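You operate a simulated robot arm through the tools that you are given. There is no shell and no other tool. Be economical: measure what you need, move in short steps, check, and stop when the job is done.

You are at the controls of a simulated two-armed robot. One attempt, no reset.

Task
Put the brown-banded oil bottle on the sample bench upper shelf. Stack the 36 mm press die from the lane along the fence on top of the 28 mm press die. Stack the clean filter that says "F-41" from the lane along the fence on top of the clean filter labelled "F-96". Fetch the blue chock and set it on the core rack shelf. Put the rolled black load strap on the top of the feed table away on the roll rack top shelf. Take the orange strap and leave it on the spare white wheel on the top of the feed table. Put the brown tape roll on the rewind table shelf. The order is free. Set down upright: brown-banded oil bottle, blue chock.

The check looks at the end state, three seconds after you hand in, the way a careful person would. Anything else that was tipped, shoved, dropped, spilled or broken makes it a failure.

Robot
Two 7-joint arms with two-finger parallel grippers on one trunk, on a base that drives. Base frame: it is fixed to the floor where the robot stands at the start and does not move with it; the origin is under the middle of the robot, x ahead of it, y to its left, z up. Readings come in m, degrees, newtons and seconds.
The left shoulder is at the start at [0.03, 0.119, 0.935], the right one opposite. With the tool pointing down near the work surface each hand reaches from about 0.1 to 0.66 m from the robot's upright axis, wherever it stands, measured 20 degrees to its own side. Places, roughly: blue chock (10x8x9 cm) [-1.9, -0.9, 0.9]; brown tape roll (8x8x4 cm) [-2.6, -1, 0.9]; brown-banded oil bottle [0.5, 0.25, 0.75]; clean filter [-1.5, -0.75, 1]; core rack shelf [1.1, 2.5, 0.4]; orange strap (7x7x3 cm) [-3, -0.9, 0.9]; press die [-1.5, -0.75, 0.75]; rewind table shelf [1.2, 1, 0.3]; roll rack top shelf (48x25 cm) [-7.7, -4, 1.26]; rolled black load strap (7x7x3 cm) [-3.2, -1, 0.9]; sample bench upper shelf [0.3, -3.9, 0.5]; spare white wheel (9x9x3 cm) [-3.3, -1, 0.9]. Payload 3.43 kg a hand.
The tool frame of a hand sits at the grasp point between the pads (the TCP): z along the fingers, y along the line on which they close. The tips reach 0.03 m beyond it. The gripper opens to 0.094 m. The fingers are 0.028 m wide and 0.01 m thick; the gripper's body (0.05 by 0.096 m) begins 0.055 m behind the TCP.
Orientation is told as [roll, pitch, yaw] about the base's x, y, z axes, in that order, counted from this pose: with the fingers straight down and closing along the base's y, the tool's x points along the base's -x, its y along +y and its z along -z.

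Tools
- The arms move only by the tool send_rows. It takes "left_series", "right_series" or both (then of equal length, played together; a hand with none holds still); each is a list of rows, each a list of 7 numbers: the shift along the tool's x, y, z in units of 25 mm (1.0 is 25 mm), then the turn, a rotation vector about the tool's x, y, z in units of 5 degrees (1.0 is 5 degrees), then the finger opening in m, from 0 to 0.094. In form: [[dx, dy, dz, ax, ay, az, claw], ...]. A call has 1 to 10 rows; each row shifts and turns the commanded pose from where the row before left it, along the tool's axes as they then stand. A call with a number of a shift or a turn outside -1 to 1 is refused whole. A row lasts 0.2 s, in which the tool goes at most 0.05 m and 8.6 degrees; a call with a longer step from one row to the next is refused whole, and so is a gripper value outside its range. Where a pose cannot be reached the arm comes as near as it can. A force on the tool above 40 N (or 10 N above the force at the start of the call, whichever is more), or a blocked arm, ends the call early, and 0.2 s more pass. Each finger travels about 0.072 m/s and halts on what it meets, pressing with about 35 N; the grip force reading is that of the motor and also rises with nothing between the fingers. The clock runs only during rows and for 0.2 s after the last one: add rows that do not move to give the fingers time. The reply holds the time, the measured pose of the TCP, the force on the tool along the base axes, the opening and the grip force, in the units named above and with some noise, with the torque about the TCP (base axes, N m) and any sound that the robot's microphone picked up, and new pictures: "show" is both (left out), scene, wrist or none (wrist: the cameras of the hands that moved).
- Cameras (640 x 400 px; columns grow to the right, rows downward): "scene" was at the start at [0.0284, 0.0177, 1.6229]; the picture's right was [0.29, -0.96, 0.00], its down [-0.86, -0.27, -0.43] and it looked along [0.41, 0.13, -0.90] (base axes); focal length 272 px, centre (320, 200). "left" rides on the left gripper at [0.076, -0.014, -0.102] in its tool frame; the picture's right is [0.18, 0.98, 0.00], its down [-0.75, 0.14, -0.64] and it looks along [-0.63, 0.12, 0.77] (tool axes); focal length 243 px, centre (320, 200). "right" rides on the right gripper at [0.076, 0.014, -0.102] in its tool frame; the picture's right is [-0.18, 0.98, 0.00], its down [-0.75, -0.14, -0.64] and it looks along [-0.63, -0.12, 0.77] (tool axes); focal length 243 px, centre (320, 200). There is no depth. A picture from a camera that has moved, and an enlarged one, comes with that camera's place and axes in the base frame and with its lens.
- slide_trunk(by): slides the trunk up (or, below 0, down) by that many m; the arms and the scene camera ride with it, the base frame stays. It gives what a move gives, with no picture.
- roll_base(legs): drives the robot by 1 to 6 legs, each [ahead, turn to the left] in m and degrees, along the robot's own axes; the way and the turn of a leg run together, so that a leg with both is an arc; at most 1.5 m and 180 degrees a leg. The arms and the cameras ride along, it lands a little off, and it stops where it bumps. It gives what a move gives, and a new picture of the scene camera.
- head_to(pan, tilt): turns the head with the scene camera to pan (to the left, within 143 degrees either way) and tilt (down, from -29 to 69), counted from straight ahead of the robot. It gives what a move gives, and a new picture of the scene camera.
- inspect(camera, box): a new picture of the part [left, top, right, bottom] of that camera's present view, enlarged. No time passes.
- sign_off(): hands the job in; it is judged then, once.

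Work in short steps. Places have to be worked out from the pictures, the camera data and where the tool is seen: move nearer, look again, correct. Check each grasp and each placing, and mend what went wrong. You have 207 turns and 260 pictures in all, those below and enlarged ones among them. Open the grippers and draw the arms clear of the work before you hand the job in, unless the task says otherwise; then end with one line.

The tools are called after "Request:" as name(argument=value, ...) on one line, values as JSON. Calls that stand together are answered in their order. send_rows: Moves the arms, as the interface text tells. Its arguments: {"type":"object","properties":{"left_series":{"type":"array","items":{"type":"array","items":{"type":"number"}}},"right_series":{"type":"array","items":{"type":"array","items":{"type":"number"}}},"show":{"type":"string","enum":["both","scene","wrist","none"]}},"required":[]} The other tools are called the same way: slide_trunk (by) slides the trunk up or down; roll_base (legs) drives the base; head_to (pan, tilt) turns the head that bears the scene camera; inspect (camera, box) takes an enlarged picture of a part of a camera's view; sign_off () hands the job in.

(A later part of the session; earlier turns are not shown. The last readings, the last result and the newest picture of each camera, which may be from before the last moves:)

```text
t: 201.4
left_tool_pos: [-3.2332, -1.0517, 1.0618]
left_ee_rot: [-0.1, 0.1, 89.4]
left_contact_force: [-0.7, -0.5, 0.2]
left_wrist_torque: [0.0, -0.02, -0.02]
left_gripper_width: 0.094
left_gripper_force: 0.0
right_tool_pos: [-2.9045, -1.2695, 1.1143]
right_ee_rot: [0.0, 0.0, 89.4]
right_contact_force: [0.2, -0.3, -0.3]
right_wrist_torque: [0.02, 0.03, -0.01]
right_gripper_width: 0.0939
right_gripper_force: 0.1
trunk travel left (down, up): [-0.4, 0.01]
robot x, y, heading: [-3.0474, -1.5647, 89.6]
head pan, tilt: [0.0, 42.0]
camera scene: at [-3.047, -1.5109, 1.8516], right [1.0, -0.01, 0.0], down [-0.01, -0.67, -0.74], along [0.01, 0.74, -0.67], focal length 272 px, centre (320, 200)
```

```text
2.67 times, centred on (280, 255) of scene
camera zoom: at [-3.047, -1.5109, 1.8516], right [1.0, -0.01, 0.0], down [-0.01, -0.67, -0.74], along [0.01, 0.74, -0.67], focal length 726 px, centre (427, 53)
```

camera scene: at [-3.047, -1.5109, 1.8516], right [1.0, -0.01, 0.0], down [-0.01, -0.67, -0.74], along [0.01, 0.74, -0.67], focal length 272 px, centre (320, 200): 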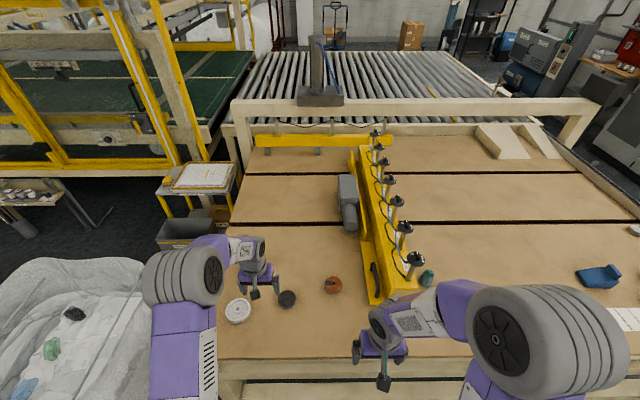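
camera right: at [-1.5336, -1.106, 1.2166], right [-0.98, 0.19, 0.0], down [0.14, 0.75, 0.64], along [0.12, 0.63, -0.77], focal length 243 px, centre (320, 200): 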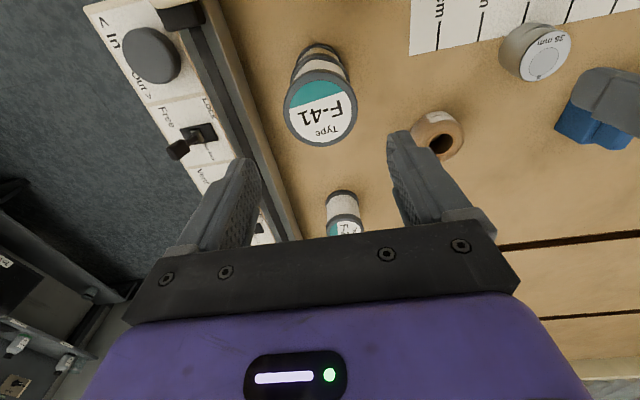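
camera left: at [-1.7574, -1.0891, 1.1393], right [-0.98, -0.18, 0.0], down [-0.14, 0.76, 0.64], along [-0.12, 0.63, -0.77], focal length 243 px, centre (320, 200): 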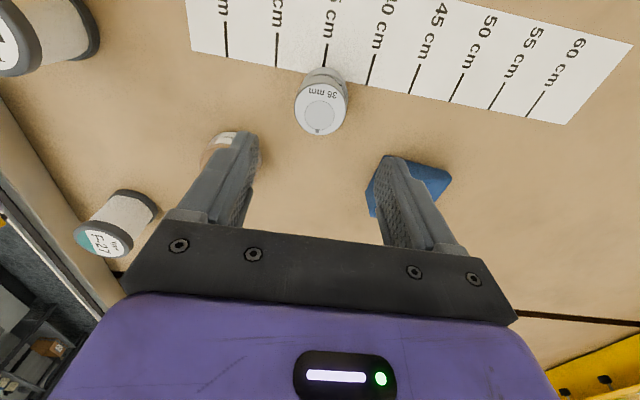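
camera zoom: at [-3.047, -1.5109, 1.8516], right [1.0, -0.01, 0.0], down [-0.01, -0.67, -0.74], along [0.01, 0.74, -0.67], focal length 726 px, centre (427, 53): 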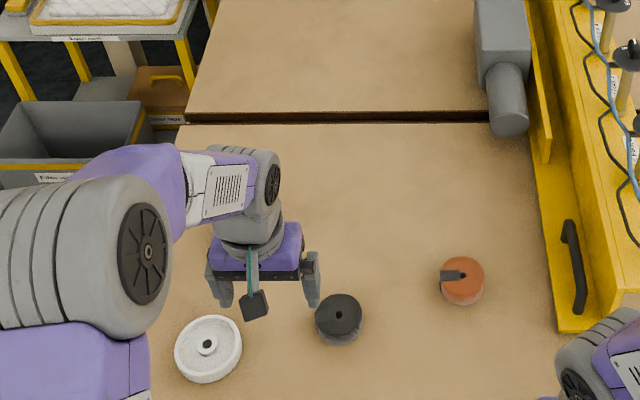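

Orange at (−2.994, −0.940), wheel at (−3.343, −1.037), black at (−3.168, −0.994). I move the left hand over the orange strap.

Request:
send_rows(left_series=[[-0.448, -0.956, 0, 0, 0, 0, 0.094], [-0.448, -0.956, 0, 0, 0, 0, 0.094], [-0.448, -0.956, 0, 0, 0, 0, 0.094], [-0.448, -0.956, 0, 0, 0, 0, 0.094], [-0.448, -0.956, 0, 0, 0, 0, 0.094], [-0.448, -0.956, 0, 0, 0, 0, 0.094], [-0.448, -0.956, 0, 0, 0, 0, 0.094], [-0.448, -0.956, 0, 0, 0, 0, 0.094], [-0.448, -0.956, 0, 0, 0, 0, 0.094], [-0.448, -0.956, 0, 0, 0, 0, 0.094]], show="none")

Request:
send_rows(left_series=[[0, 0, 0.4, 0, 0, 1, 0.094], [0, 0, 0.4, 0, 0, 1, 0.094], [0, 0, 0.4, 0, 0, 1, 0.094], [0, 0, 0.4, 0, 0, 1, 0.094], [0, 0, 0.4, 0, 0, 1, 0.094], [0, 0, 0.4, 0, 0, 1, 0.094], [0, 0, 0.4, 0, 0, 1, 0.094], [0, 0, 0.4, 0, 0, 1, 0.094], [0, 0, 0.4, 0, 0, 1, 0.094]], show="both")

```text
t: 203.6
left_tool_pos: [-3.0007, -0.9506, 1.0605]
left_ee_rot: [0.1, 0.2, 89.3]
left_contact_force: [0.1, 0.0, -0.6]
left_wrist_torque: [0.02, 0.03, -0.01]
left_gripper_width: 0.094
left_gripper_force: 0.0
left hand out of reach, approached as far as the arm can: row 10
right_tool_pos: [-2.9042, -1.2684, 1.1137]
right_ee_rot: [0.0, 0.0, 89.4]
right_contact_force: [0.4, -0.9, 0.7]
right_wrist_torque: [0.01, -0.04, -0.01]
right_gripper_width: 0.094
right_gripper_force: 0.0
trunk travel left (down, up): [-0.4, 0.01]
robot x, y, heading: [-3.0457, -1.5618, 89.5]
head pan, tilt: [0.0, 42.0]
```

```text
t: 205.6
left_tool_pos: [-3.0018, -0.9569, 0.9738]
left_ee_rot: [-0.1, 0.0, 44.3]
left_contact_force: [0.3, -0.4, 0.0]
left_wrist_torque: [-0.03, -0.05, 0.01]
left_gripper_width: 0.0939
left_gripper_force: 0.1
left hand out of reach, approached as far as the arm can: row 6
right_tool_pos: [-2.9031, -1.2693, 1.1134]
right_ee_rot: [0.0, 0.0, 89.4]
right_contact_force: [-0.6, 0.2, -0.1]
right_wrist_torque: [0.0, -0.02, 0.02]
right_gripper_width: 0.094
right_gripper_force: 0.1
trunk travel left (down, up): [-0.4, 0.01]
robot x, y, heading: [-3.0478, -1.5635, 89.4]
head pan, tilt: [0.0, 42.0]
camera scene: at [-3.0469, -1.5108, 1.8516], right [1.0, -0.01, 0.0], down [-0.01, -0.67, -0.74], along [0.01, 0.74, -0.67], focal length 272 px, centre (320, 200)
camera left: at [-3.0461, -1.02, 1.0754], right [-0.82, 0.57, 0.0], down [0.44, 0.63, 0.64], along [0.37, 0.52, -0.77], focal length 243 px, centre (320, 200)
```

scene: 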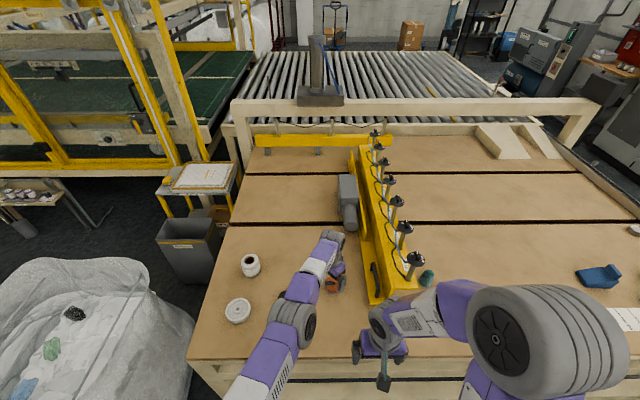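
left: 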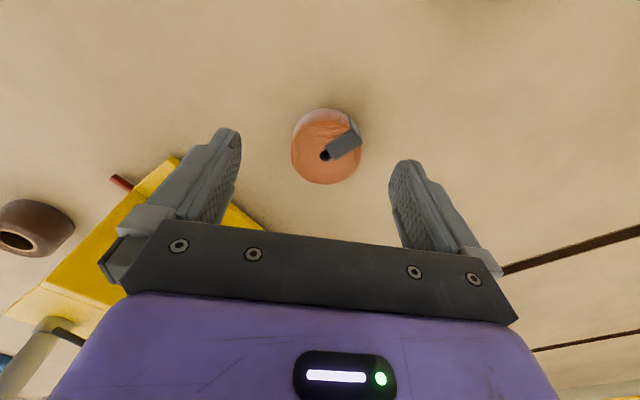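

The strap's bracket points to −x; I rotate 15° more to keep the finger off it, and drive 4 cm closer.

Request:
roll_base(legs=[[0.04, 0]])

Request:
send_rows(left_series=[[0, 0, 0, 0, 0, 1, 0.094], [0, 0, 0, 0, 0, 1, 0.094], [0, 0, 0, 0, 0, 1, 0.094]], show="wrist")

```text
t: 206.5
left_tool_pos: [-3.0015, -0.9194, 0.9731]
left_ee_rot: [-0.1, 0.0, 44.4]
left_contact_force: [0.2, -0.8, -0.8]
left_wrist_torque: [-0.04, 0.0, -0.05]
left_gripper_width: 0.0941
left_gripper_force: 0.1
right_tool_pos: [-2.9031, -1.2309, 1.1129]
right_ee_rot: [0.0, -0.1, 89.4]
right_contact_force: [-0.1, -0.2, 0.2]
right_wrist_torque: [-0.01, 0.0, 0.0]
right_gripper_width: 0.0939
right_gripper_force: 0.0
trunk travel left (down, up): [-0.4, 0.01]
robot x, y, heading: [-3.0472, -1.5245, 89.6]
head pan, tilt: [0.0, 42.0]
camera scene: at [-3.0465, -1.4727, 1.8517], right [1.0, -0.01, 0.0], down [-0.01, -0.67, -0.74], along [0.01, 0.74, -0.67], focal length 272 px, centre (320, 200)
```

scene: 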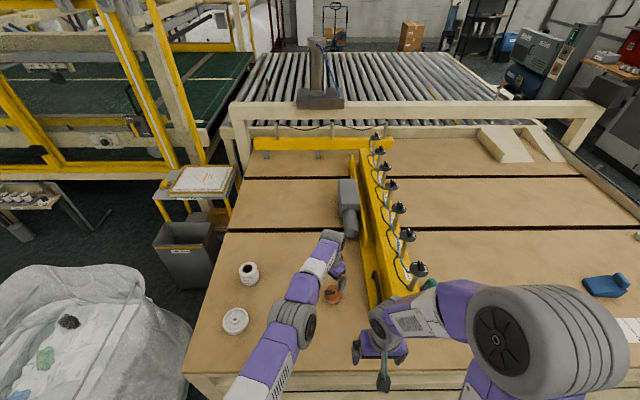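

```text
t: 207.3
left_tool_pos: [-3.0006, -0.9197, 0.973]
left_ee_rot: [-0.1, -0.1, 29.3]
left_contact_force: [-0.5, -0.8, 0.1]
left_wrist_torque: [0.03, -0.01, -0.01]
left_gripper_width: 0.094
left_gripper_force: 0.0
right_tool_pos: [-2.9041, -1.2319, 1.114]
right_ee_rot: [0.0, 0.0, 89.5]
right_contact_force: [0.2, -0.5, -1.4]
right_wrist_torque: [0.03, 0.01, 0.01]
right_gripper_width: 0.0943
right_gripper_force: 0.1
trunk travel left (down, up): [-0.4, 0.01]
robot x, y, heading: [-3.0497, -1.5278, 89.1]
head pan, tilt: [0.0, 42.0]
camera left: at [-3.0599, -0.9688, 1.0754], right [-0.64, 0.77, 0.0], down [0.59, 0.49, 0.64], along [0.49, 0.41, -0.77], focal length 243 px, centre (320, 200)
```

left: 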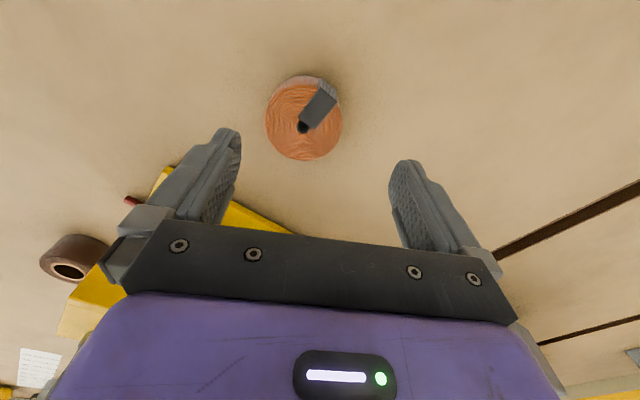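

Small correction (+11, −8 mm), then descend to z≈0.884 and close.

Request:
send_rows(left_series=[[-0.23, -0.5, 0.4, 0, 0, 0, 0.094], [0, 0, 0.8, 0, 0, 0, 0.094], [0, 0, 0.8, 0, 0, 0, 0.094]], show="wrist")

```text
t: 208.1
left_tool_pos: [-2.9952, -0.9345, 0.9245]
left_ee_rot: [-0.1, -0.1, 29.4]
left_contact_force: [0.5, -0.2, -0.8]
left_wrist_torque: [-0.01, -0.01, -0.01]
left_gripper_width: 0.0941
left_gripper_force: 0.0
left hand out of reach, approached as far as the arm can: row 3
right_tool_pos: [-2.9035, -1.2307, 1.1122]
right_ee_rot: [0.0, -0.1, 89.4]
right_contact_force: [0.7, -0.9, 0.2]
right_wrist_torque: [0.0, -0.01, 0.0]
right_gripper_width: 0.094
right_gripper_force: 0.1
trunk travel left (down, up): [-0.4, 0.01]
robot x, y, heading: [-3.0494, -1.5298, 89.3]
head pan, tilt: [0.0, 42.0]
camera left: at [-3.0546, -0.9831, 1.0263], right [-0.64, 0.77, 0.0], down [0.59, 0.49, 0.64], along [0.49, 0.41, -0.77], focal length 243 px, centre (320, 200)
```

left: 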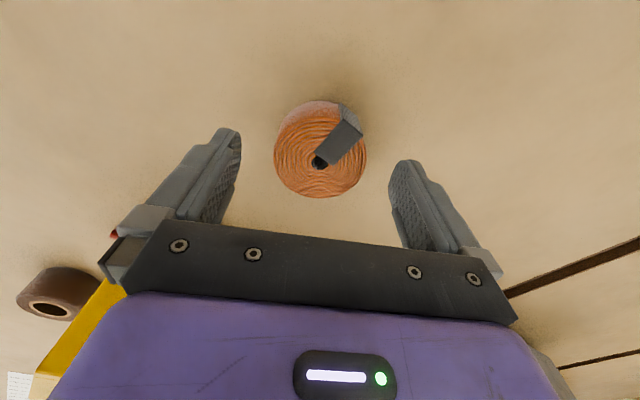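

Aligned, but at reach limit; I drive 3 cm closer and compensate.

Request:
roll_base(legs=[[0.03, 0]])

Request:
send_rows(left_series=[[0.29, -0.52, 0, 0, 0, 0, 0.094], [0.29, -0.52, 0, 0, 0, 0, 0.094]], show="wrist")

```text
t: 208.9
left_tool_pos: [-2.9948, -0.906, 0.9243]
left_ee_rot: [-0.1, 0.0, 29.3]
left_contact_force: [-0.2, -0.1, -0.9]
left_wrist_torque: [0.02, -0.05, 0.01]
left_gripper_width: 0.0941
left_gripper_force: 0.0
right_tool_pos: [-2.9031, -1.2035, 1.1135]
right_ee_rot: [0.0, -0.1, 89.4]
right_contact_force: [0.2, -0.1, 0.3]
right_wrist_torque: [-0.01, 0.02, 0.0]
right_gripper_width: 0.0939
right_gripper_force: 0.1
trunk travel left (down, up): [-0.4, 0.01]
robot x, y, heading: [-3.0478, -1.4975, 89.3]
head pan, tilt: [0.0, 42.0]
camera scene: at [-3.0463, -1.4449, 1.8517], right [1.0, -0.01, 0.0], down [-0.01, -0.67, -0.74], along [0.01, 0.74, -0.67], focal length 272 px, centre (320, 200)
```

scene: 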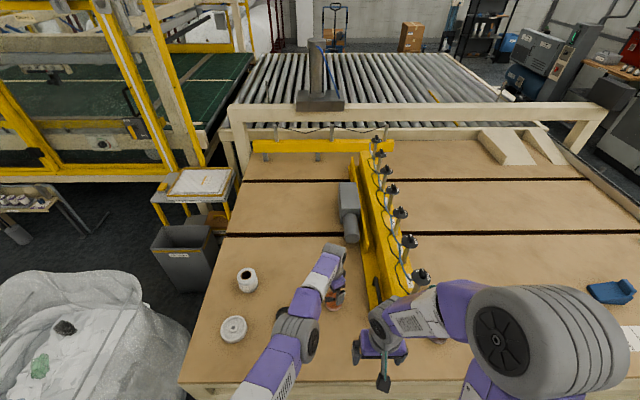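

```text
t: 209.6
left_tool_pos: [-2.9845, -0.9125, 0.9165]
left_ee_rot: [-0.2, 0.1, 29.5]
left_contact_force: [-0.5, 0.2, 0.5]
left_wrist_torque: [-0.02, -0.02, -0.05]
left_gripper_width: 0.094
left_gripper_force: 0.0
left hand out of reach, approached as far as the arm can: row 1, 2
right_tool_pos: [-2.9017, -1.2016, 1.1126]
right_ee_rot: [-0.1, 0.1, 89.4]
right_contact_force: [0.1, 0.0, 0.0]
right_wrist_torque: [-0.01, -0.02, 0.03]
right_gripper_width: 0.094
right_gripper_force: 0.0
trunk travel left (down, up): [-0.4, 0.01]
robot x, y, heading: [-3.048, -1.499, 89.3]
head pan, tilt: [0.0, 42.0]
camera left: at [-3.0434, -0.9606, 1.0198], right [-0.64, 0.77, 0.0], down [0.59, 0.49, 0.64], along [0.49, 0.41, -0.77], focal length 243 px, centre (320, 200)
```

left: 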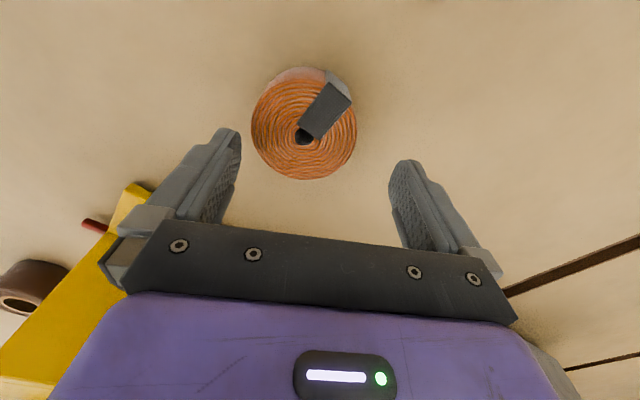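

The limit looks like wrist rotation, so I'll rotate back to the unrotated grasp (closing along x, over the bracket), raising slightly first.

Request:
send_rows(left_series=[[0, 0, -1, 0, 0, -1, 0.094], [0, 0, -0.5, 0, 0, -1, 0.094], [0, 0, 0, 0, 0, -1, 0.094], [0, 0, 0, 0, 0, -1, 0.094], [0, 0, 0, 0, 0, -1, 0.094], [0, 0, 0, 0, 0, -1, 0.094], [0, 0, 0, 0, 0, -1, 0.094], [0, 0, 0, 0, 0, -1, 0.094], [0, 0, 0, 0, 0, -1, 0.094], [0, 0, 0, 0, 0, -1, 0.094]], show="none")

Request:
send_rows(left_series=[[0, 0, 0, 0, 0, -1, 0.094], [0, 0, 0, 0, 0, -1, 0.094], [0, 0, 0, 0, 0, 0, 0.094]], show="wrist")

```text
t: 211.8
left_tool_pos: [-2.9826, -0.9049, 0.952]
left_ee_rot: [-0.1, 0.0, 79.4]
left_contact_force: [0.3, 0.3, -0.9]
left_wrist_torque: [-0.01, 0.02, 0.03]
left_gripper_width: 0.094
left_gripper_force: 0.1
left hand out of reach, approached as far as the arm can: row 1, 4
right_tool_pos: [-2.9031, -1.2031, 1.1129]
right_ee_rot: [-0.1, 0.0, 89.5]
right_contact_force: [0.3, 0.4, -0.3]
right_wrist_torque: [-0.01, 0.02, -0.02]
right_gripper_width: 0.0939
right_gripper_force: 0.1
trunk travel left (down, up): [-0.4, 0.01]
robot x, y, heading: [-3.0467, -1.4932, 89.3]
head pan, tilt: [0.0, 42.0]
```

```text
t: 212.6
left_tool_pos: [-2.9836, -0.9059, 0.9526]
left_ee_rot: [0.1, 0.1, 89.4]
left_contact_force: [-0.2, 0.1, 0.0]
left_wrist_torque: [0.0, 0.0, -0.01]
left_gripper_width: 0.0941
left_gripper_force: 0.0
right_tool_pos: [-2.9027, -1.2022, 1.1137]
right_ee_rot: [0.0, 0.0, 89.4]
right_contact_force: [0.5, -0.6, -0.9]
right_wrist_torque: [-0.03, -0.01, 0.0]
right_gripper_width: 0.0941
right_gripper_force: 0.0
trunk travel left (down, up): [-0.4, 0.01]
robot x, y, heading: [-3.0428, -1.4978, 89.4]
head pan, tilt: [0.0, 42.0]
camera left: at [-2.968, -0.98, 1.0557], right [-0.98, -0.17, 0.0], down [-0.13, 0.76, 0.64], along [-0.11, 0.63, -0.77], focal length 243 px, centre (320, 200)
```

left: 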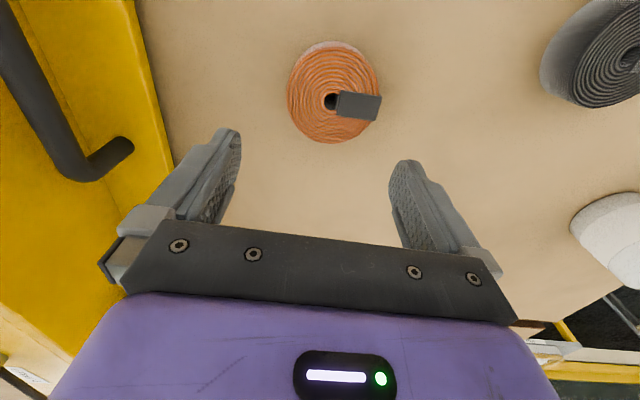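

Centre at (−2.987, −0.930). Correct and descend to z≈0.885, then close.

Request:
send_rows(left_series=[[0.9, 0.1, 0, 0, 0, 0, 0.094], [0, 0, 0.7, 0, 0, 0, 0.094], [0, 0, 0.7, 0, 0, 0, 0.094], [0, 0, 0.7, 0, 0, 0, 0.094], [0, 0, 0.5, 0, 0, 0, 0.094]], show="wrist")

```text
t: 213.8
left_tool_pos: [-2.9874, -0.9194, 0.8881]
left_ee_rot: [-0.1, 0.0, 89.2]
left_contact_force: [-1.3, 0.0, -0.1]
left_wrist_torque: [-0.01, 0.0, 0.01]
left_gripper_width: 0.094
left_gripper_force: 0.0
left hand out of reach, approached as far as the arm can: row 1, 3, 4, 5
right_tool_pos: [-2.9024, -1.2027, 1.1132]
right_ee_rot: [0.0, 0.0, 89.4]
right_contact_force: [0.0, 0.1, 0.3]
right_wrist_torque: [-0.02, -0.05, -0.02]
right_gripper_width: 0.0941
right_gripper_force: 0.0
trunk travel left (down, up): [-0.4, 0.01]
robot x, y, heading: [-3.0456, -1.4936, 89.5]
head pan, tilt: [0.0, 42.0]
camera left: at [-2.9735, -0.9951, 0.9908], right [-0.98, -0.17, 0.0], down [-0.13, 0.76, 0.64], along [-0.11, 0.63, -0.77], focal length 243 px, centre (320, 200)
```

left: 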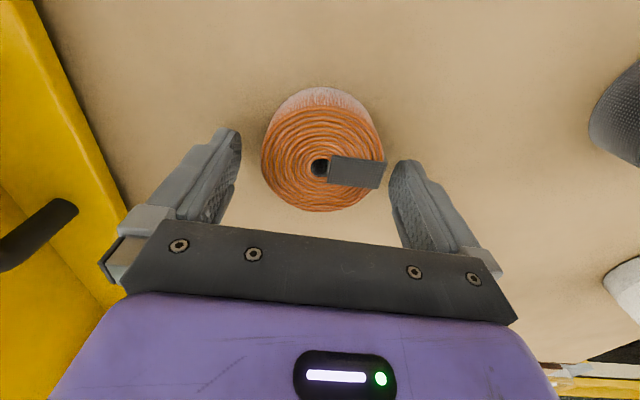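

The arm is at an inward limit, so I shift the hand by nudging the base back 14 mm instead, then close.

Request:
roll_base(legs=[[-0.014, 0]])

Request:
inspect(camera="left", box=[0, 0, 640, 400])

```text
t: 214.5
left_tool_pos: [-2.9875, -0.9326, 0.8868]
left_ee_rot: [-0.1, 0.1, 89.3]
left_contact_force: [0.6, 0.7, 0.5]
left_wrist_torque: [0.0, 0.0, -0.03]
left_gripper_width: 0.094
left_gripper_force: 0.1
right_tool_pos: [-2.9036, -1.2149, 1.1137]
right_ee_rot: [0.0, 0.0, 89.4]
right_contact_force: [0.1, 0.5, 1.1]
right_wrist_torque: [-0.02, 0.0, 0.01]
right_gripper_width: 0.094
right_gripper_force: 0.0
trunk travel left (down, up): [-0.4, 0.01]
robot x, y, heading: [-3.0435, -1.5093, 89.4]
head pan, tilt: [0.0, 42.0]
camera scene: at [-3.0463, -1.4543, 1.8514], right [1.0, -0.01, 0.0], down [-0.01, -0.67, -0.74], along [0.01, 0.74, -0.67], focal length 272 px, centre (320, 200)
```

scene: 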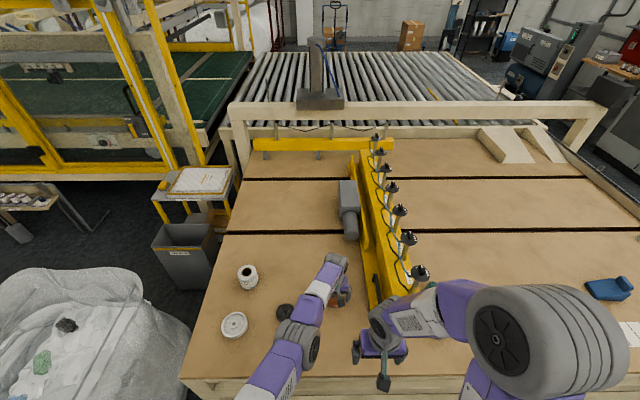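

```text
1.00 times, centred on (320, 200) of left (not enlarged: the box is as wide or as high as the picture)
camera zoom: at [-2.9734, -1.0073, 0.9901], right [-0.98, -0.17, 0.0], down [-0.13, 0.76, 0.64], along [-0.11, 0.63, -0.77], focal length 243 px, centre (320, 200)
```

zoom: 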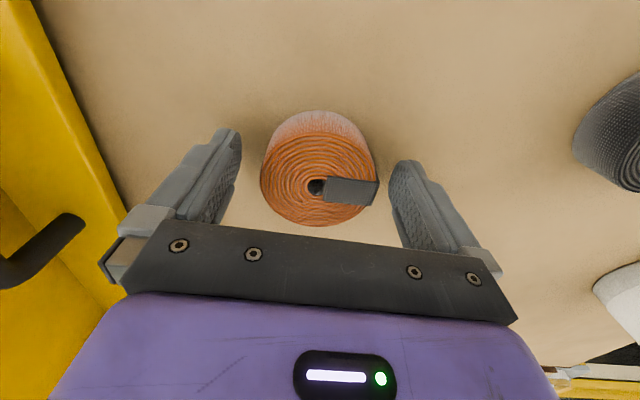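

Centred now. Close.

Request:
send_rows(left_series=[[0, 0, 0, 0, 0, 0, 0.05], [0, 0, 0, 0, 0, 0, 0.05], [0, 0, 0, 0, 0, 0, 0.05], [0, 0, 0, 0, 0, 0, 0.05]], show="wrist")

```text
t: 215.5
left_tool_pos: [-2.9869, -0.9327, 0.8876]
left_ee_rot: [-0.1, -0.1, 89.4]
left_contact_force: [-0.7, 1.0, 6.0]
left_wrist_torque: [0.07, 0.19, -0.02]
left_gripper_width: 0.0646
left_gripper_force: 35.1
right_tool_pos: [-2.9021, -1.2158, 1.1134]
right_ee_rot: [0.0, 0.0, 89.4]
right_contact_force: [0.3, 0.8, -0.2]
right_wrist_torque: [0.02, -0.03, 0.0]
right_gripper_width: 0.094
right_gripper_force: 0.0
trunk travel left (down, up): [-0.4, 0.01]
robot x, y, heading: [-3.0433, -1.5129, 89.6]
head pan, tilt: [0.0, 42.0]
camera left: at [-2.9734, -1.0083, 0.9914], right [-0.98, -0.17, 0.0], down [-0.13, 0.76, 0.64], along [-0.11, 0.63, -0.77], focal length 243 px, centre (320, 200)
```

left: 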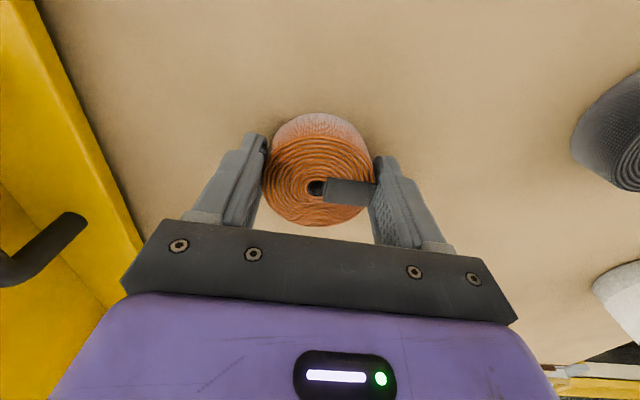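

Gripped. Lift and carry towards the wheel.

Request:
send_rows(left_series=[[0, 0, -1, 0, 0, 0, 0.05], [0, 0, -1, 0, 0, 0, 0.05], [0, 0, -1, 0, 0, 0, 0.05], [0, 0, -1, 0, 0, 0, 0.05], [0, 0, -1, 0, 0, 0, 0.05], [0.2, 1, 0, 0, 0, 0, 0.05], [0.2, 1, 0, 0, 0, 0, 0.05], [0.2, 1, 0, 0, 0, 0, 0.05], [0.2, 1, 0, 0, 0, 0, 0.05], [0.2, 1, 0, 0, 0, 0, 0.05]], show="none")

Request:
send_rows(left_series=[[0.2, 1, 0, 0, 0, 0, 0.05], [0.2, 1, 0, 0, 0, 0, 0.05], [0.2, 1, 0, 0, 0, 0, 0.05], [0.2, 1, 0, 0, 0, 0, 0.05], [0.2, 1, 0, 0, 0, 0, 0.05]], show="both")

```text
t: 217.7
left_tool_pos: [-3.0876, -0.8769, 1.0002]
left_ee_rot: [0.0, 0.2, 89.3]
left_contact_force: [-0.9, -0.6, 0.7]
left_wrist_torque: [0.03, 0.02, 0.05]
left_gripper_width: 0.0643
left_gripper_force: 34.7
left hand out of reach, approached as far as the arm can: row 1, 2, 3, 4, 5, 6, 7, 8, 9, 10
right_tool_pos: [-2.903, -1.2144, 1.1139]
right_ee_rot: [0.0, -0.1, 89.4]
right_contact_force: [-0.3, 0.5, -0.1]
right_wrist_torque: [-0.03, -0.04, -0.02]
right_gripper_width: 0.0939
right_gripper_force: 0.1
trunk travel left (down, up): [-0.4, 0.01]
robot x, y, heading: [-3.0442, -1.51, 89.4]
head pan, tilt: [0.0, 42.0]
```

```text
t: 218.9
left_tool_pos: [-3.2056, -0.8632, 0.9942]
left_ee_rot: [0.0, 0.2, 89.3]
left_contact_force: [0.6, -0.7, -0.4]
left_wrist_torque: [0.02, 0.01, 0.02]
left_gripper_width: 0.0644
left_gripper_force: 35.0
left hand out of reach, approached as far as the arm can: row 1, 2, 3, 4, 5
right_tool_pos: [-2.9041, -1.2154, 1.1134]
right_ee_rot: [0.0, 0.0, 89.3]
right_contact_force: [0.4, -0.3, 0.4]
right_wrist_torque: [-0.01, -0.02, 0.0]
right_gripper_width: 0.0938
right_gripper_force: 0.0
trunk travel left (down, up): [-0.4, 0.01]
robot x, y, heading: [-3.0462, -1.5136, 89.3]
head pan, tilt: [0.0, 42.0]
camera scene: at [-3.0471, -1.4565, 1.8516], right [1.0, -0.01, 0.0], down [-0.01, -0.67, -0.74], along [0.01, 0.74, -0.67], focal length 272 px, centre (320, 200)
camera left: at [-3.1919, -0.9385, 1.0972], right [-0.98, -0.17, 0.0], down [-0.13, 0.76, 0.64], along [-0.11, 0.63, -0.77], focal length 243 px, centre (320, 200)
```

scene: 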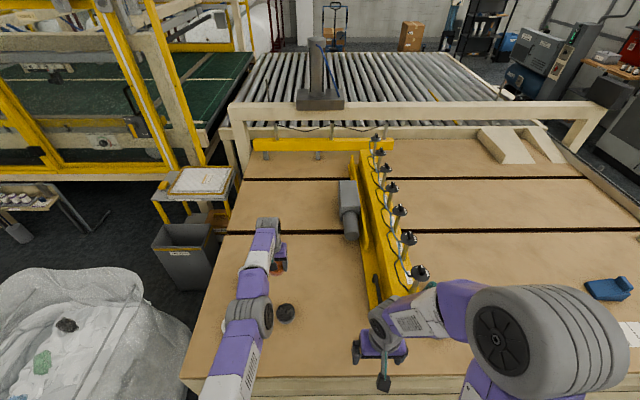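
left: 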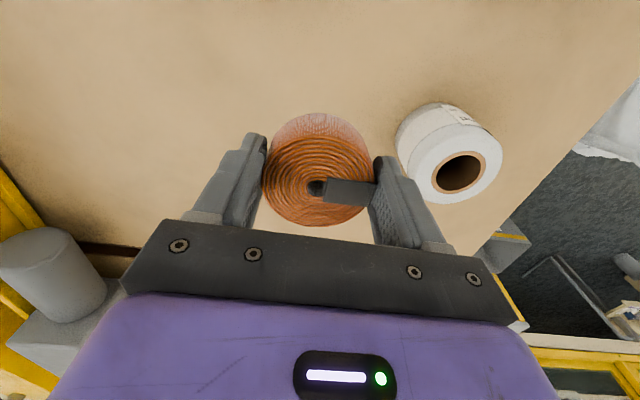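

The command is beyond reach (too far forward); I pull back towards me until the arm tracks.

Request:
send_rows(left_series=[[1, 0, -0.3, 0, 0, 0, 0.05], [1, 0, -0.3, 0, 0, 0, 0.05], [1, 0, 0, 0, 0, 0, 0.05], [1, 0, 0, 0, 0, 0, 0.05], [1, 0, 0, 0, 0, 0, 0.05], [1, 0, 0, 0, 0, 0, 0.05]], show="wrist")

```text
t: 220.3
left_tool_pos: [-3.2048, -0.8625, 0.9965]
left_ee_rot: [-0.1, 0.1, 89.3]
left_contact_force: [-0.1, -0.4, -0.2]
left_wrist_torque: [0.02, -0.01, 0.04]
left_gripper_width: 0.0642
left_gripper_force: 34.6
left hand out of reach, approached as far as the arm can: row 1, 2, 3, 4, 5, 6
right_tool_pos: [-2.9033, -1.2167, 1.1142]
right_ee_rot: [0.0, -0.1, 89.4]
right_contact_force: [-0.5, 0.5, -0.2]
right_wrist_torque: [0.0, 0.02, 0.04]
right_gripper_width: 0.0938
right_gripper_force: 0.0
trunk travel left (down, up): [-0.4, 0.01]
robot x, y, heading: [-3.0492, -1.5099, 89.7]
head pan, tilt: [0.0, 42.0]
camera left: at [-3.19, -0.938, 1.0997], right [-0.98, -0.17, 0.0], down [-0.13, 0.76, 0.64], along [-0.11, 0.63, -0.77], focal length 243 px, centre (320, 200)
```

left: 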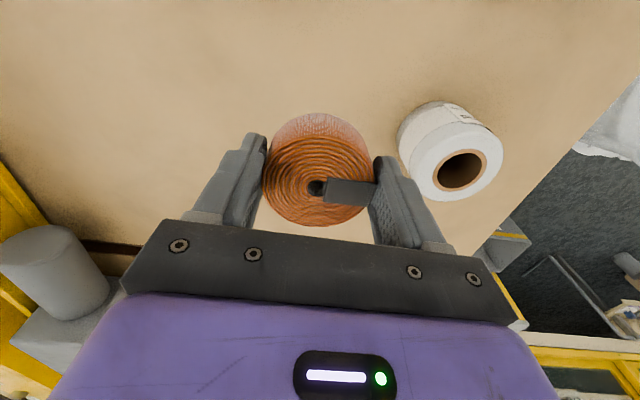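

The arm seems stuck near a straight-elbow configuration. I try lifting and moving laterally to unbend it.

Request:
send_rows(left_series=[[0, 0.5, -1, 0, 0, 0, 0.05], [0, 0.5, -1, 0, 0, 0, 0.05], [0, 0.5, -1, 0, 0, 0, 0.05], [0, 0.5, -1, 0, 0, 0, 0.05], [0, 0, 0, 0, 0, 0, 0.05]], show="none")

```text
t: 221.5
left_tool_pos: [-3.2554, -0.8569, 1.0964]
left_ee_rot: [-0.1, 0.1, 89.3]
left_contact_force: [0.1, -0.7, -0.4]
left_wrist_torque: [-0.03, 0.01, 0.02]
left_gripper_width: 0.0643
left_gripper_force: 35.2
left hand out of reach, approached as far as the arm can: row 2
right_tool_pos: [-2.9033, -1.2162, 1.1137]
right_ee_rot: [0.0, 0.0, 89.4]
right_contact_force: [0.1, 0.0, 0.2]
right_wrist_torque: [-0.02, -0.02, -0.02]
right_gripper_width: 0.0939
right_gripper_force: 0.0
trunk travel left (down, up): [-0.4, 0.01]
robot x, y, heading: [-3.0456, -1.5105, 89.5]
head pan, tilt: [0.0, 42.0]
```

It tracks again now. I try pulling back from here.

Request:
send_rows(left_series=[[1, 0, 0, 0, 0, 0, 0.05], [1, 0, 0, 0, 0, 0, 0.05], [1, 0, 0, 0, 0, 0, 0.05]], show="none")

```text
t: 222.3
left_tool_pos: [-3.255, -0.8576, 1.0955]
left_ee_rot: [-0.1, 0.2, 89.3]
left_contact_force: [-0.1, -0.1, -1.4]
left_wrist_torque: [0.0, -0.02, 0.03]
left_gripper_width: 0.0644
left_gripper_force: 35.2
left hand out of reach, approached as far as the arm can: row 1, 2, 3
right_tool_pos: [-2.9037, -1.2155, 1.1131]
right_ee_rot: [0.0, -0.1, 89.4]
right_contact_force: [-0.1, -0.3, 0.1]
right_wrist_torque: [0.01, 0.0, -0.01]
right_gripper_width: 0.0937
right_gripper_force: 0.0
trunk travel left (down, up): [-0.4, 0.01]
robot x, y, heading: [-3.0433, -1.509, 89.8]
head pan, tilt: [0.0, 42.0]
```

I look at the arm's posture.

Request:
inspect(camera="scene", box=[0, 0, 640, 400])

```text
1.00 times, centred on (320, 200) of scene (not enlarged: the box is as wide or as high as the picture)
camera zoom: at [-3.0465, -1.4565, 1.8516], right [1.0, -0.01, 0.0], down [-0.01, -0.67, -0.74], along [0.01, 0.74, -0.67], focal length 272 px, centre (320, 200)
```

zoom: 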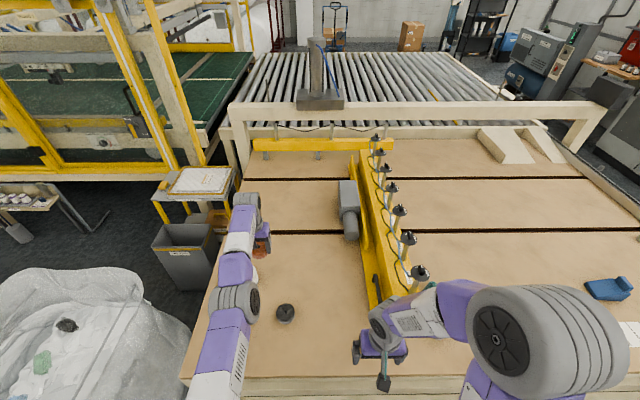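

I test whether tilting the hand relieves the limit: pitch back a little while pulling in.

Request:
send_rows(left_series=[[0, 0, 0, 0, -1, 0, 0.05], [0, 0, 0, 0, -1, 0, 0.05], [0, 0, 0, 0, -1, 0, 0.05], [0, 0, 0, 0, -1, 0, 0.05], [0.5, 0, 0, 0, 0, 0, 0.05], [0.5, 0, 0, 0, 0, 0, 0.05]], show="none")

```text
t: 223.7
left_tool_pos: [-3.2624, -0.7878, 1.0891]
left_ee_rot: [-0.2, -19.9, 89.5]
left_contact_force: [-0.4, 0.8, -1.2]
left_wrist_torque: [0.0, -0.01, -0.03]
left_gripper_width: 0.0645
left_gripper_force: 35.3
left hand out of reach, approached as far as the arm can: row 1, 2, 3, 4, 5, 6
right_tool_pos: [-2.9024, -1.2158, 1.1124]
right_ee_rot: [0.0, 0.0, 89.4]
right_contact_force: [-1.3, -0.6, 1.0]
right_wrist_torque: [0.04, -0.02, 0.0]
right_gripper_width: 0.0942
right_gripper_force: 0.1
trunk travel left (down, up): [-0.4, 0.01]
robot x, y, heading: [-3.0431, -1.5085, 89.4]
head pan, tilt: [0.0, 42.0]
```

I restore the pitch and then move to the right (direction in which the elbow flexes) while pulling in.

Request:
send_rows(left_series=[[0, 0, 0, 0, 1, 0, 0.05], [0, 0, 0, 0, 1, 0, 0.05], [0, 0, 0, 0, 1, 0, 0.05], [0, 0, 0, 0, 1, 0, 0.05], [0.5, -1, 0, 0, 0, 0, 0.05], [0.5, -1, 0, 0, 0, 0, 0.05], [0.5, -1, 0, 0, 0, 0, 0.05], [0.5, -1, 0, 0, 0, 0, 0.05]], show="none")

```text
t: 225.5
left_tool_pos: [-3.1247, -0.8646, 1.091]
left_ee_rot: [-0.1, 0.2, 89.3]
left_contact_force: [0.7, 0.0, -1.1]
left_wrist_torque: [0.02, -0.01, 0.0]
left_gripper_width: 0.0643
left_gripper_force: 34.8
left hand out of reach, approached as far as the arm can: row 1, 2, 3, 4, 6, 7, 8
right_tool_pos: [-2.9032, -1.215, 1.1139]
right_ee_rot: [0.1, 0.1, 89.4]
right_contact_force: [0.1, -0.8, -0.8]
right_wrist_torque: [0.01, 0.01, 0.01]
right_gripper_width: 0.0941
right_gripper_force: 0.2
trunk travel left (down, up): [-0.4, 0.01]
robot x, y, heading: [-3.0446, -1.5116, 89.2]
head pan, tilt: [0.0, 42.0]
```

Try the downward direction combined with pulling in.

Request:
send_rows(left_series=[[0.4, 0, 1, 0, 0, 0, 0.05], [0.4, 0, 1, 0, 0, 0, 0.05], [0.4, 0, 1, 0, 0, 0, 0.05], [1, 0, 0, 0, 0, 0, 0.05], [1, 0, 0, 0, 0, 0, 0.05]], show="none")

```text
t: 226.7
left_tool_pos: [-3.1149, -0.8694, 1.0068]
left_ee_rot: [0.0, 0.0, 89.4]
left_contact_force: [-0.5, 0.5, -0.7]
left_wrist_torque: [0.01, 0.0, 0.04]
left_gripper_width: 0.0642
left_gripper_force: 35.4
left hand out of reach, approached as far as the arm can: row 1, 2, 3, 4, 5
right_tool_pos: [-2.9036, -1.2149, 1.1131]
right_ee_rot: [0.0, -0.1, 89.4]
right_contact_force: [-0.7, 0.1, 0.5]
right_wrist_torque: [-0.02, 0.0, 0.01]
right_gripper_width: 0.0939
right_gripper_force: 0.1
trunk travel left (down, up): [-0.4, 0.01]
robot x, y, heading: [-3.0449, -1.5085, 89.5]
head pan, tilt: [0.0, 42.0]
```

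Elbow appears to have dropped during the earlier wrist rotation; I rotate the hand the other way to bring it up again, then try pulling in.

Request:
send_rows(left_series=[[0, 0, 0, 0, 0, -1, 0.05], [0, 0, 0, 0, 0, -1, 0.05], [0, 0, 0, 0, 0, -1, 0.05], [0, 0, 0, 0, 0, -1, 0.05], [0, 0, 0, 0, 0, -1, 0.05], [0, 0, 0, 0, 0, -1, 0.05], [0.7, 0.7, 0, 0, 0, 0, 0.05], [0.7, 0.7, 0, 0, 0, 0, 0.05]], show="scene")

```text
t: 228.5
left_tool_pos: [-3.1182, -0.87, 1.0085]
left_ee_rot: [0.0, 0.2, 119.4]
left_contact_force: [-0.6, -0.5, -1.2]
left_wrist_torque: [0.04, 0.02, -0.01]
left_gripper_width: 0.064
left_gripper_force: 35.5
left hand out of reach, approached as far as the arm can: row 7, 8
right_tool_pos: [-2.903, -1.2152, 1.1137]
right_ee_rot: [0.0, 0.0, 89.4]
right_contact_force: [0.1, 0.5, 0.1]
right_wrist_torque: [0.03, 0.02, 0.0]
right_gripper_width: 0.0941
right_gripper_force: 0.0
trunk travel left (down, up): [-0.4, 0.01]
robot x, y, heading: [-3.0422, -1.5078, 89.4]
head pan, tilt: [0.0, 42.0]
camera scene: at [-3.0466, -1.4564, 1.8516], right [1.0, -0.01, 0.0], down [-0.01, -0.67, -0.74], along [0.01, 0.74, -0.67], focal length 272 px, centre (320, 200)
```

scene: 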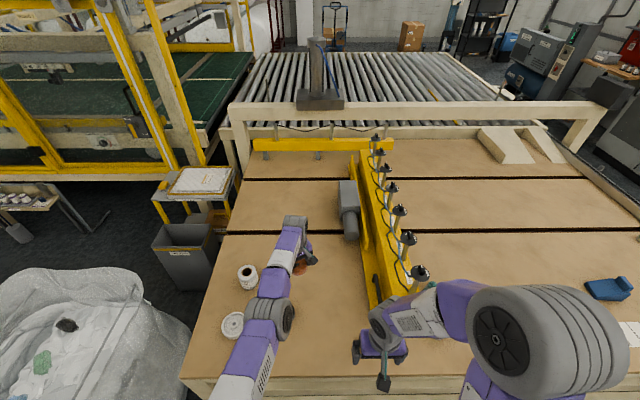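

Rotation works but pulling in stays blocked, so I'll position over the wheel using the base: back 0.098 m, turn left 21°.

Request:
roll_base(legs=[[-0.098, 0], [0, 21]])

Request:
inspect(camera="left", box=[0, 0, 640, 400])

```text
t: 230.8
left_tool_pos: [-3.3445, -1.0355, 1.0077]
left_ee_rot: [-0.1, 0.0, 140.4]
left_contact_force: [-0.1, -0.2, 0.7]
left_wrist_torque: [0.0, -0.04, -0.01]
left_gripper_width: 0.0644
left_gripper_force: 35.0
right_tool_pos: [-3.0196, -1.2824, 1.1131]
right_ee_rot: [0.0, 0.0, 110.4]
right_contact_force: [-1.1, -0.2, -0.4]
right_wrist_torque: [-0.03, 0.01, 0.02]
right_gripper_width: 0.0942
right_gripper_force: 0.0
trunk travel left (down, up): [-0.4, 0.01]
robot x, y, heading: [-3.0503, -1.6075, 110.3]
head pan, tilt: [0.0, 42.0]
camera scene: at [-3.0671, -1.5583, 1.8516], right [0.94, 0.35, 0.0], down [0.23, -0.63, -0.74], along [-0.26, 0.7, -0.67], focal length 272 px, centre (320, 200)
```

scene: 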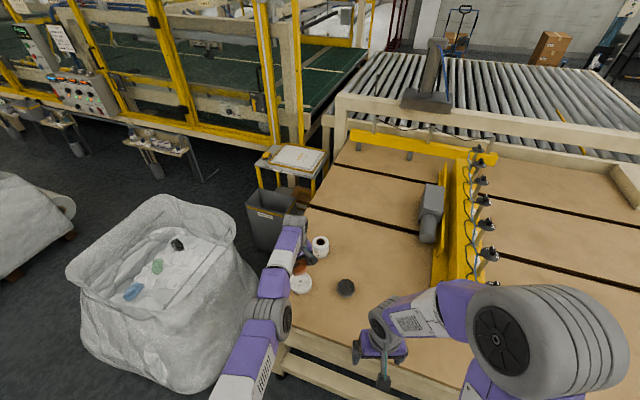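

```text
1.00 times, centred on (320, 200) of left (not enlarged: the box is as wide or as high as the picture)
camera zoom: at [-3.2751, -1.0724, 1.111], right [-0.49, -0.87, 0.0], down [-0.67, 0.37, 0.64], along [-0.56, 0.31, -0.77], focal length 243 px, centre (320, 200)
```

zoom: 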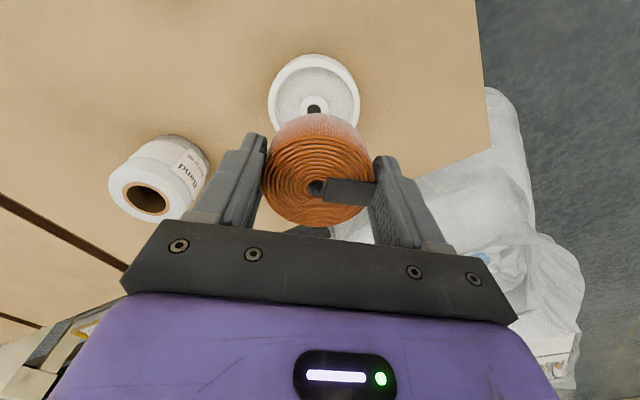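

Right above the wheel (est. −3.34, −1.03). Lower towards it.

Request:
send_rows(left_series=[[0, 0, 0.8, 0, 0, 0, 0.05], [0, 0, 0.8, 0, 0, 0, 0.05], [0, 0, 0.8, 0, 0, 0, 0.05]], show="wrist")

```text
t: 231.6
left_tool_pos: [-3.3423, -1.0416, 0.9503]
left_ee_rot: [0.0, 0.2, 140.3]
left_contact_force: [0.0, -0.1, -0.1]
left_wrist_torque: [-0.03, -0.03, 0.01]
left_gripper_width: 0.0643
left_gripper_force: 34.7
left hand out of reach, approached as far as the arm can: row 2, 3
right_tool_pos: [-3.019, -1.2801, 1.1139]
right_ee_rot: [0.1, -0.1, 110.4]
right_contact_force: [-0.5, 0.2, -0.3]
right_wrist_torque: [-0.03, -0.01, 0.02]
right_gripper_width: 0.0941
right_gripper_force: 0.0
trunk travel left (down, up): [-0.4, 0.01]
robot x, y, heading: [-3.0481, -1.6075, 110.3]
head pan, tilt: [0.0, 42.0]
camera left: at [-3.274, -1.0787, 1.0529], right [-0.49, -0.87, 0.0], down [-0.67, 0.37, 0.64], along [-0.56, 0.31, -0.77], focal length 243 px, centre (320, 200)
```

left: 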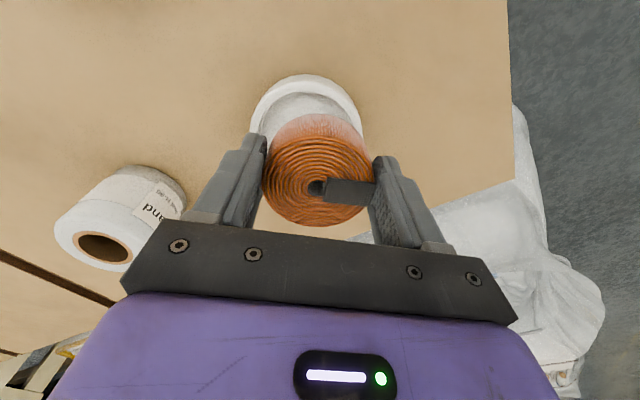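

Strap sits ~11 mm off the wheel centre; a small base turn (−1°) corrects that, then I lower to contact.

Request:
roll_base(legs=[[0.006, -1]])

Request:
send_rows(left_series=[[0, 0, 0.5, 0, 0, 0, 0.05], [0, 0, 0.3, 0, 0, 0, 0.05], [0, 0, 0.2, 0, 0, 0, 0.05]], show="wrist")

```text
t: 232.3
left_tool_pos: [-3.3342, -1.0327, 0.9516]
left_ee_rot: [-0.1, 0.1, 139.3]
left_contact_force: [-0.1, 1.0, -0.3]
left_wrist_torque: [0.01, 0.02, 0.01]
left_gripper_width: 0.0642
left_gripper_force: 35.2
right_tool_pos: [-3.0152, -1.2779, 1.1142]
right_ee_rot: [0.0, 0.0, 109.4]
right_contact_force: [0.8, -0.3, -0.8]
right_wrist_torque: [-0.01, 0.0, 0.01]
right_gripper_width: 0.0941
right_gripper_force: 0.1
trunk travel left (down, up): [-0.4, 0.01]
robot x, y, heading: [-3.0492, -1.6062, 109.6]
head pan, tilt: [0.0, 42.0]
camera scene: at [-3.0678, -1.5534, 1.8516], right [0.94, 0.33, 0.0], down [0.22, -0.63, -0.74], along [-0.25, 0.7, -0.67], focal length 272 px, centre (320, 200)
```

scene: 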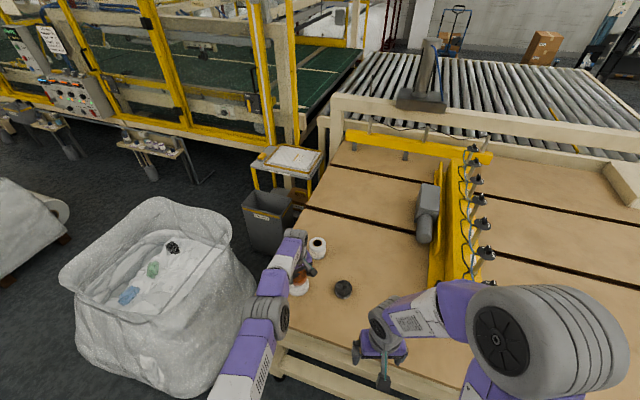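

```text
t: 233.1
left_tool_pos: [-3.3329, -1.0362, 0.9276]
left_ee_rot: [0.0, 0.0, 139.2]
left_contact_force: [-0.5, 0.0, -0.4]
left_wrist_torque: [0.0, 0.02, 0.0]
left_gripper_width: 0.0642
left_gripper_force: 35.1
left hand out of reach, approached as far as the arm can: row 2
right_tool_pos: [-3.0149, -1.2773, 1.1133]
right_ee_rot: [0.0, 0.0, 109.4]
right_contact_force: [0.2, 0.2, -0.5]
right_wrist_torque: [0.0, 0.02, 0.0]
right_gripper_width: 0.0941
right_gripper_force: 0.0
trunk travel left (down, up): [-0.4, 0.01]
robot x, y, heading: [-3.0535, -1.6012, 109.3]
head pan, tilt: [0.0, 42.0]
camera left: at [-3.265, -1.0744, 1.0298], right [-0.5, -0.87, 0.0], down [-0.67, 0.38, 0.64], along [-0.55, 0.32, -0.77], focal length 243 px, centre (320, 200)
```

left: 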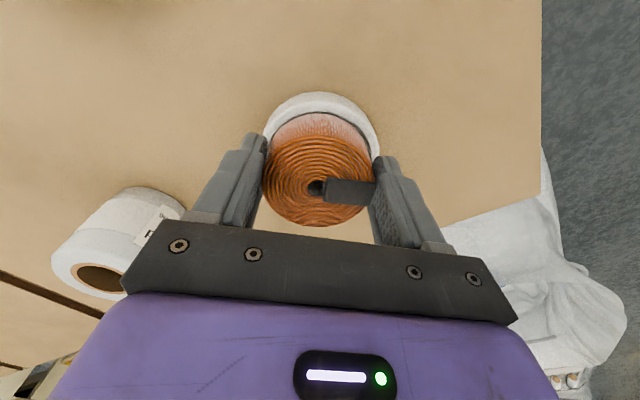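

Well centred over the wheel. Continue down in small steps.

Request:
send_rows(left_series=[[0, 0, 0.2, 0, 0, 0, 0.05], [0, 0, 0.16, 0, 0, 0, 0.05], [0, 0, 0, 0, 0, 0, 0.05]], show="none")

```text
t: 233.9
left_tool_pos: [-3.3323, -1.0388, 0.9189]
left_ee_rot: [-0.1, 0.0, 139.2]
left_contact_force: [-0.6, 0.3, -0.6]
left_wrist_torque: [0.01, 0.01, 0.0]
left_gripper_width: 0.0642
left_gripper_force: 35.1
left hand out of reach, approached as far as the arm can: row 2
right_tool_pos: [-3.0143, -1.2764, 1.1145]
right_ee_rot: [0.0, 0.0, 109.5]
right_contact_force: [0.0, -0.3, 0.5]
right_wrist_torque: [0.01, 0.03, 0.01]
right_gripper_width: 0.0938
right_gripper_force: 0.1
trunk travel left (down, up): [-0.4, 0.01]
robot x, y, heading: [-3.0481, -1.6031, 109.5]
head pan, tilt: [0.0, 42.0]
```

Request:
send_rows(left_series=[[0, 0, 0.14, 0, 0, 0, 0.05], [0, 0, 0.14, 0, 0, 0, 0.05], [0, 0, 0, 0, 0, 0, 0.05]], show="none")

```text
t: 234.7
left_tool_pos: [-3.3324, -1.0404, 0.9135]
left_ee_rot: [-0.1, 0.0, 139.3]
left_contact_force: [-0.4, -0.8, 8.1]
left_wrist_torque: [-0.03, 0.12, 0.0]
left_gripper_width: 0.0642
left_gripper_force: 34.7
right_tool_pos: [-3.015, -1.2774, 1.1136]
right_ee_rot: [0.0, 0.0, 109.5]
right_contact_force: [-0.1, 0.0, 0.2]
right_wrist_torque: [-0.03, -0.02, -0.04]
right_gripper_width: 0.0939
right_gripper_force: 0.0
trunk travel left (down, up): [-0.4, 0.01]
robot x, y, heading: [-3.0481, -1.5999, 109.4]
head pan, tilt: [0.0, 42.0]
```

Contact (8 N). Open and lift.

Request:
send_rows(left_series=[[0, 0, 0, 0, 0, 0, 0.09], [0, 0, 0, 0, 0, 0, 0.09], [0, 0, 0, 0, 0, 0, 0.09], [0, 0, -0.5, 0, 0, 0, 0.09], [0, 0, -1, 0, 0, 0, 0.09], [0, 0, -1, 0, 0, 0, 0.09], [0, 0, -1, 0, 0, 0, 0.09], [0, 0, -1, 0, 0, 0, 0.09], [0, 0, -1, 0, 0, 0, 0.09], [0, 0, -1, 0, 0, 0, 0.09]], show="wrist")

```text
t: 236.9
left_tool_pos: [-3.3333, -1.0392, 1.0747]
left_ee_rot: [-0.1, 0.1, 139.3]
left_contact_force: [-0.1, -0.9, 0.5]
left_wrist_torque: [0.0, -0.02, 0.0]
left_gripper_width: 0.0901
left_gripper_force: 0.0
right_tool_pos: [-3.0146, -1.2761, 1.1141]
right_ee_rot: [0.0, 0.0, 109.3]
right_contact_force: [-0.8, 0.3, 0.2]
right_wrist_torque: [0.0, 0.0, -0.02]
right_gripper_width: 0.0938
right_gripper_force: 0.0
trunk travel left (down, up): [-0.4, 0.01]
robot x, y, heading: [-3.048, -1.6001, 109.6]
head pan, tilt: [0.0, 42.0]
camera left: at [-3.2657, -1.077, 1.178], right [-0.5, -0.87, 0.0], down [-0.66, 0.38, 0.64], along [-0.55, 0.32, -0.77], focal length 243 px, centre (320, 200)
```

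left: 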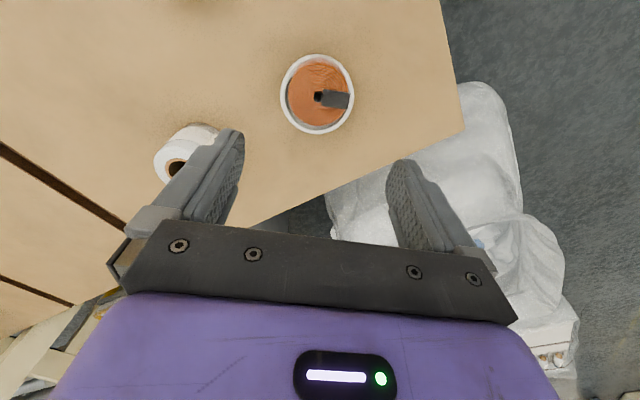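

Orange strap is on the wheel. Now test pulling the left hand back towards the robot.

Request:
send_rows(left_series=[[0.86, 0.49, 0, 0, 0, 0, 0.094], [0.86, 0.49, 0, 0, 0, 0, 0.094], [0.86, 0.49, 0, 0, 0, 0, 0.094], [0.86, 0.49, 0, 0, 0, 0, 0.094], [0, 0, 0, 0, 0, 1, 0.094], [0, 0, 0, 0, 0, 1, 0.094], [0, 0, 0, 0, 0, 1, 0.094]], show="scene")

```text
t: 238.5
left_tool_pos: [-3.3002, -1.1322, 1.074]
left_ee_rot: [0.0, 0.1, 124.3]
left_contact_force: [-0.5, -0.1, -0.6]
left_wrist_torque: [0.02, -0.01, 0.02]
left_gripper_width: 0.094
left_gripper_force: 0.0
right_tool_pos: [-3.0153, -1.2758, 1.1133]
right_ee_rot: [-0.1, 0.1, 109.4]
right_contact_force: [-1.0, -0.3, -0.7]
right_wrist_torque: [0.01, 0.02, 0.03]
right_gripper_width: 0.0941
right_gripper_force: 0.0
trunk travel left (down, up): [-0.4, 0.01]
robot x, y, heading: [-3.0488, -1.6038, 109.7]
head pan, tilt: [0.0, 42.0]
camera scene: at [-3.0679, -1.5521, 1.8516], right [0.94, 0.33, 0.0], down [0.22, -0.63, -0.74], along [-0.25, 0.7, -0.67], focal length 272 px, centre (320, 200)
```

scene: 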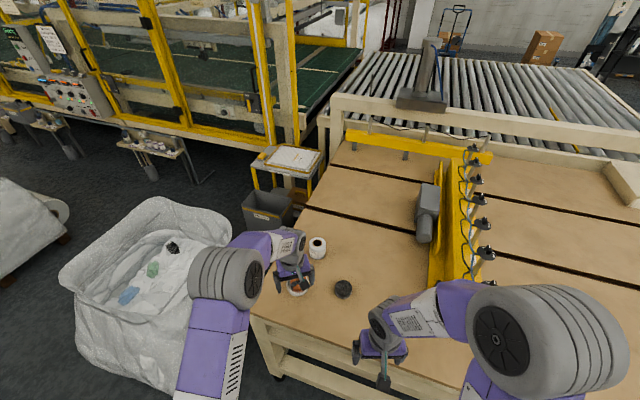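

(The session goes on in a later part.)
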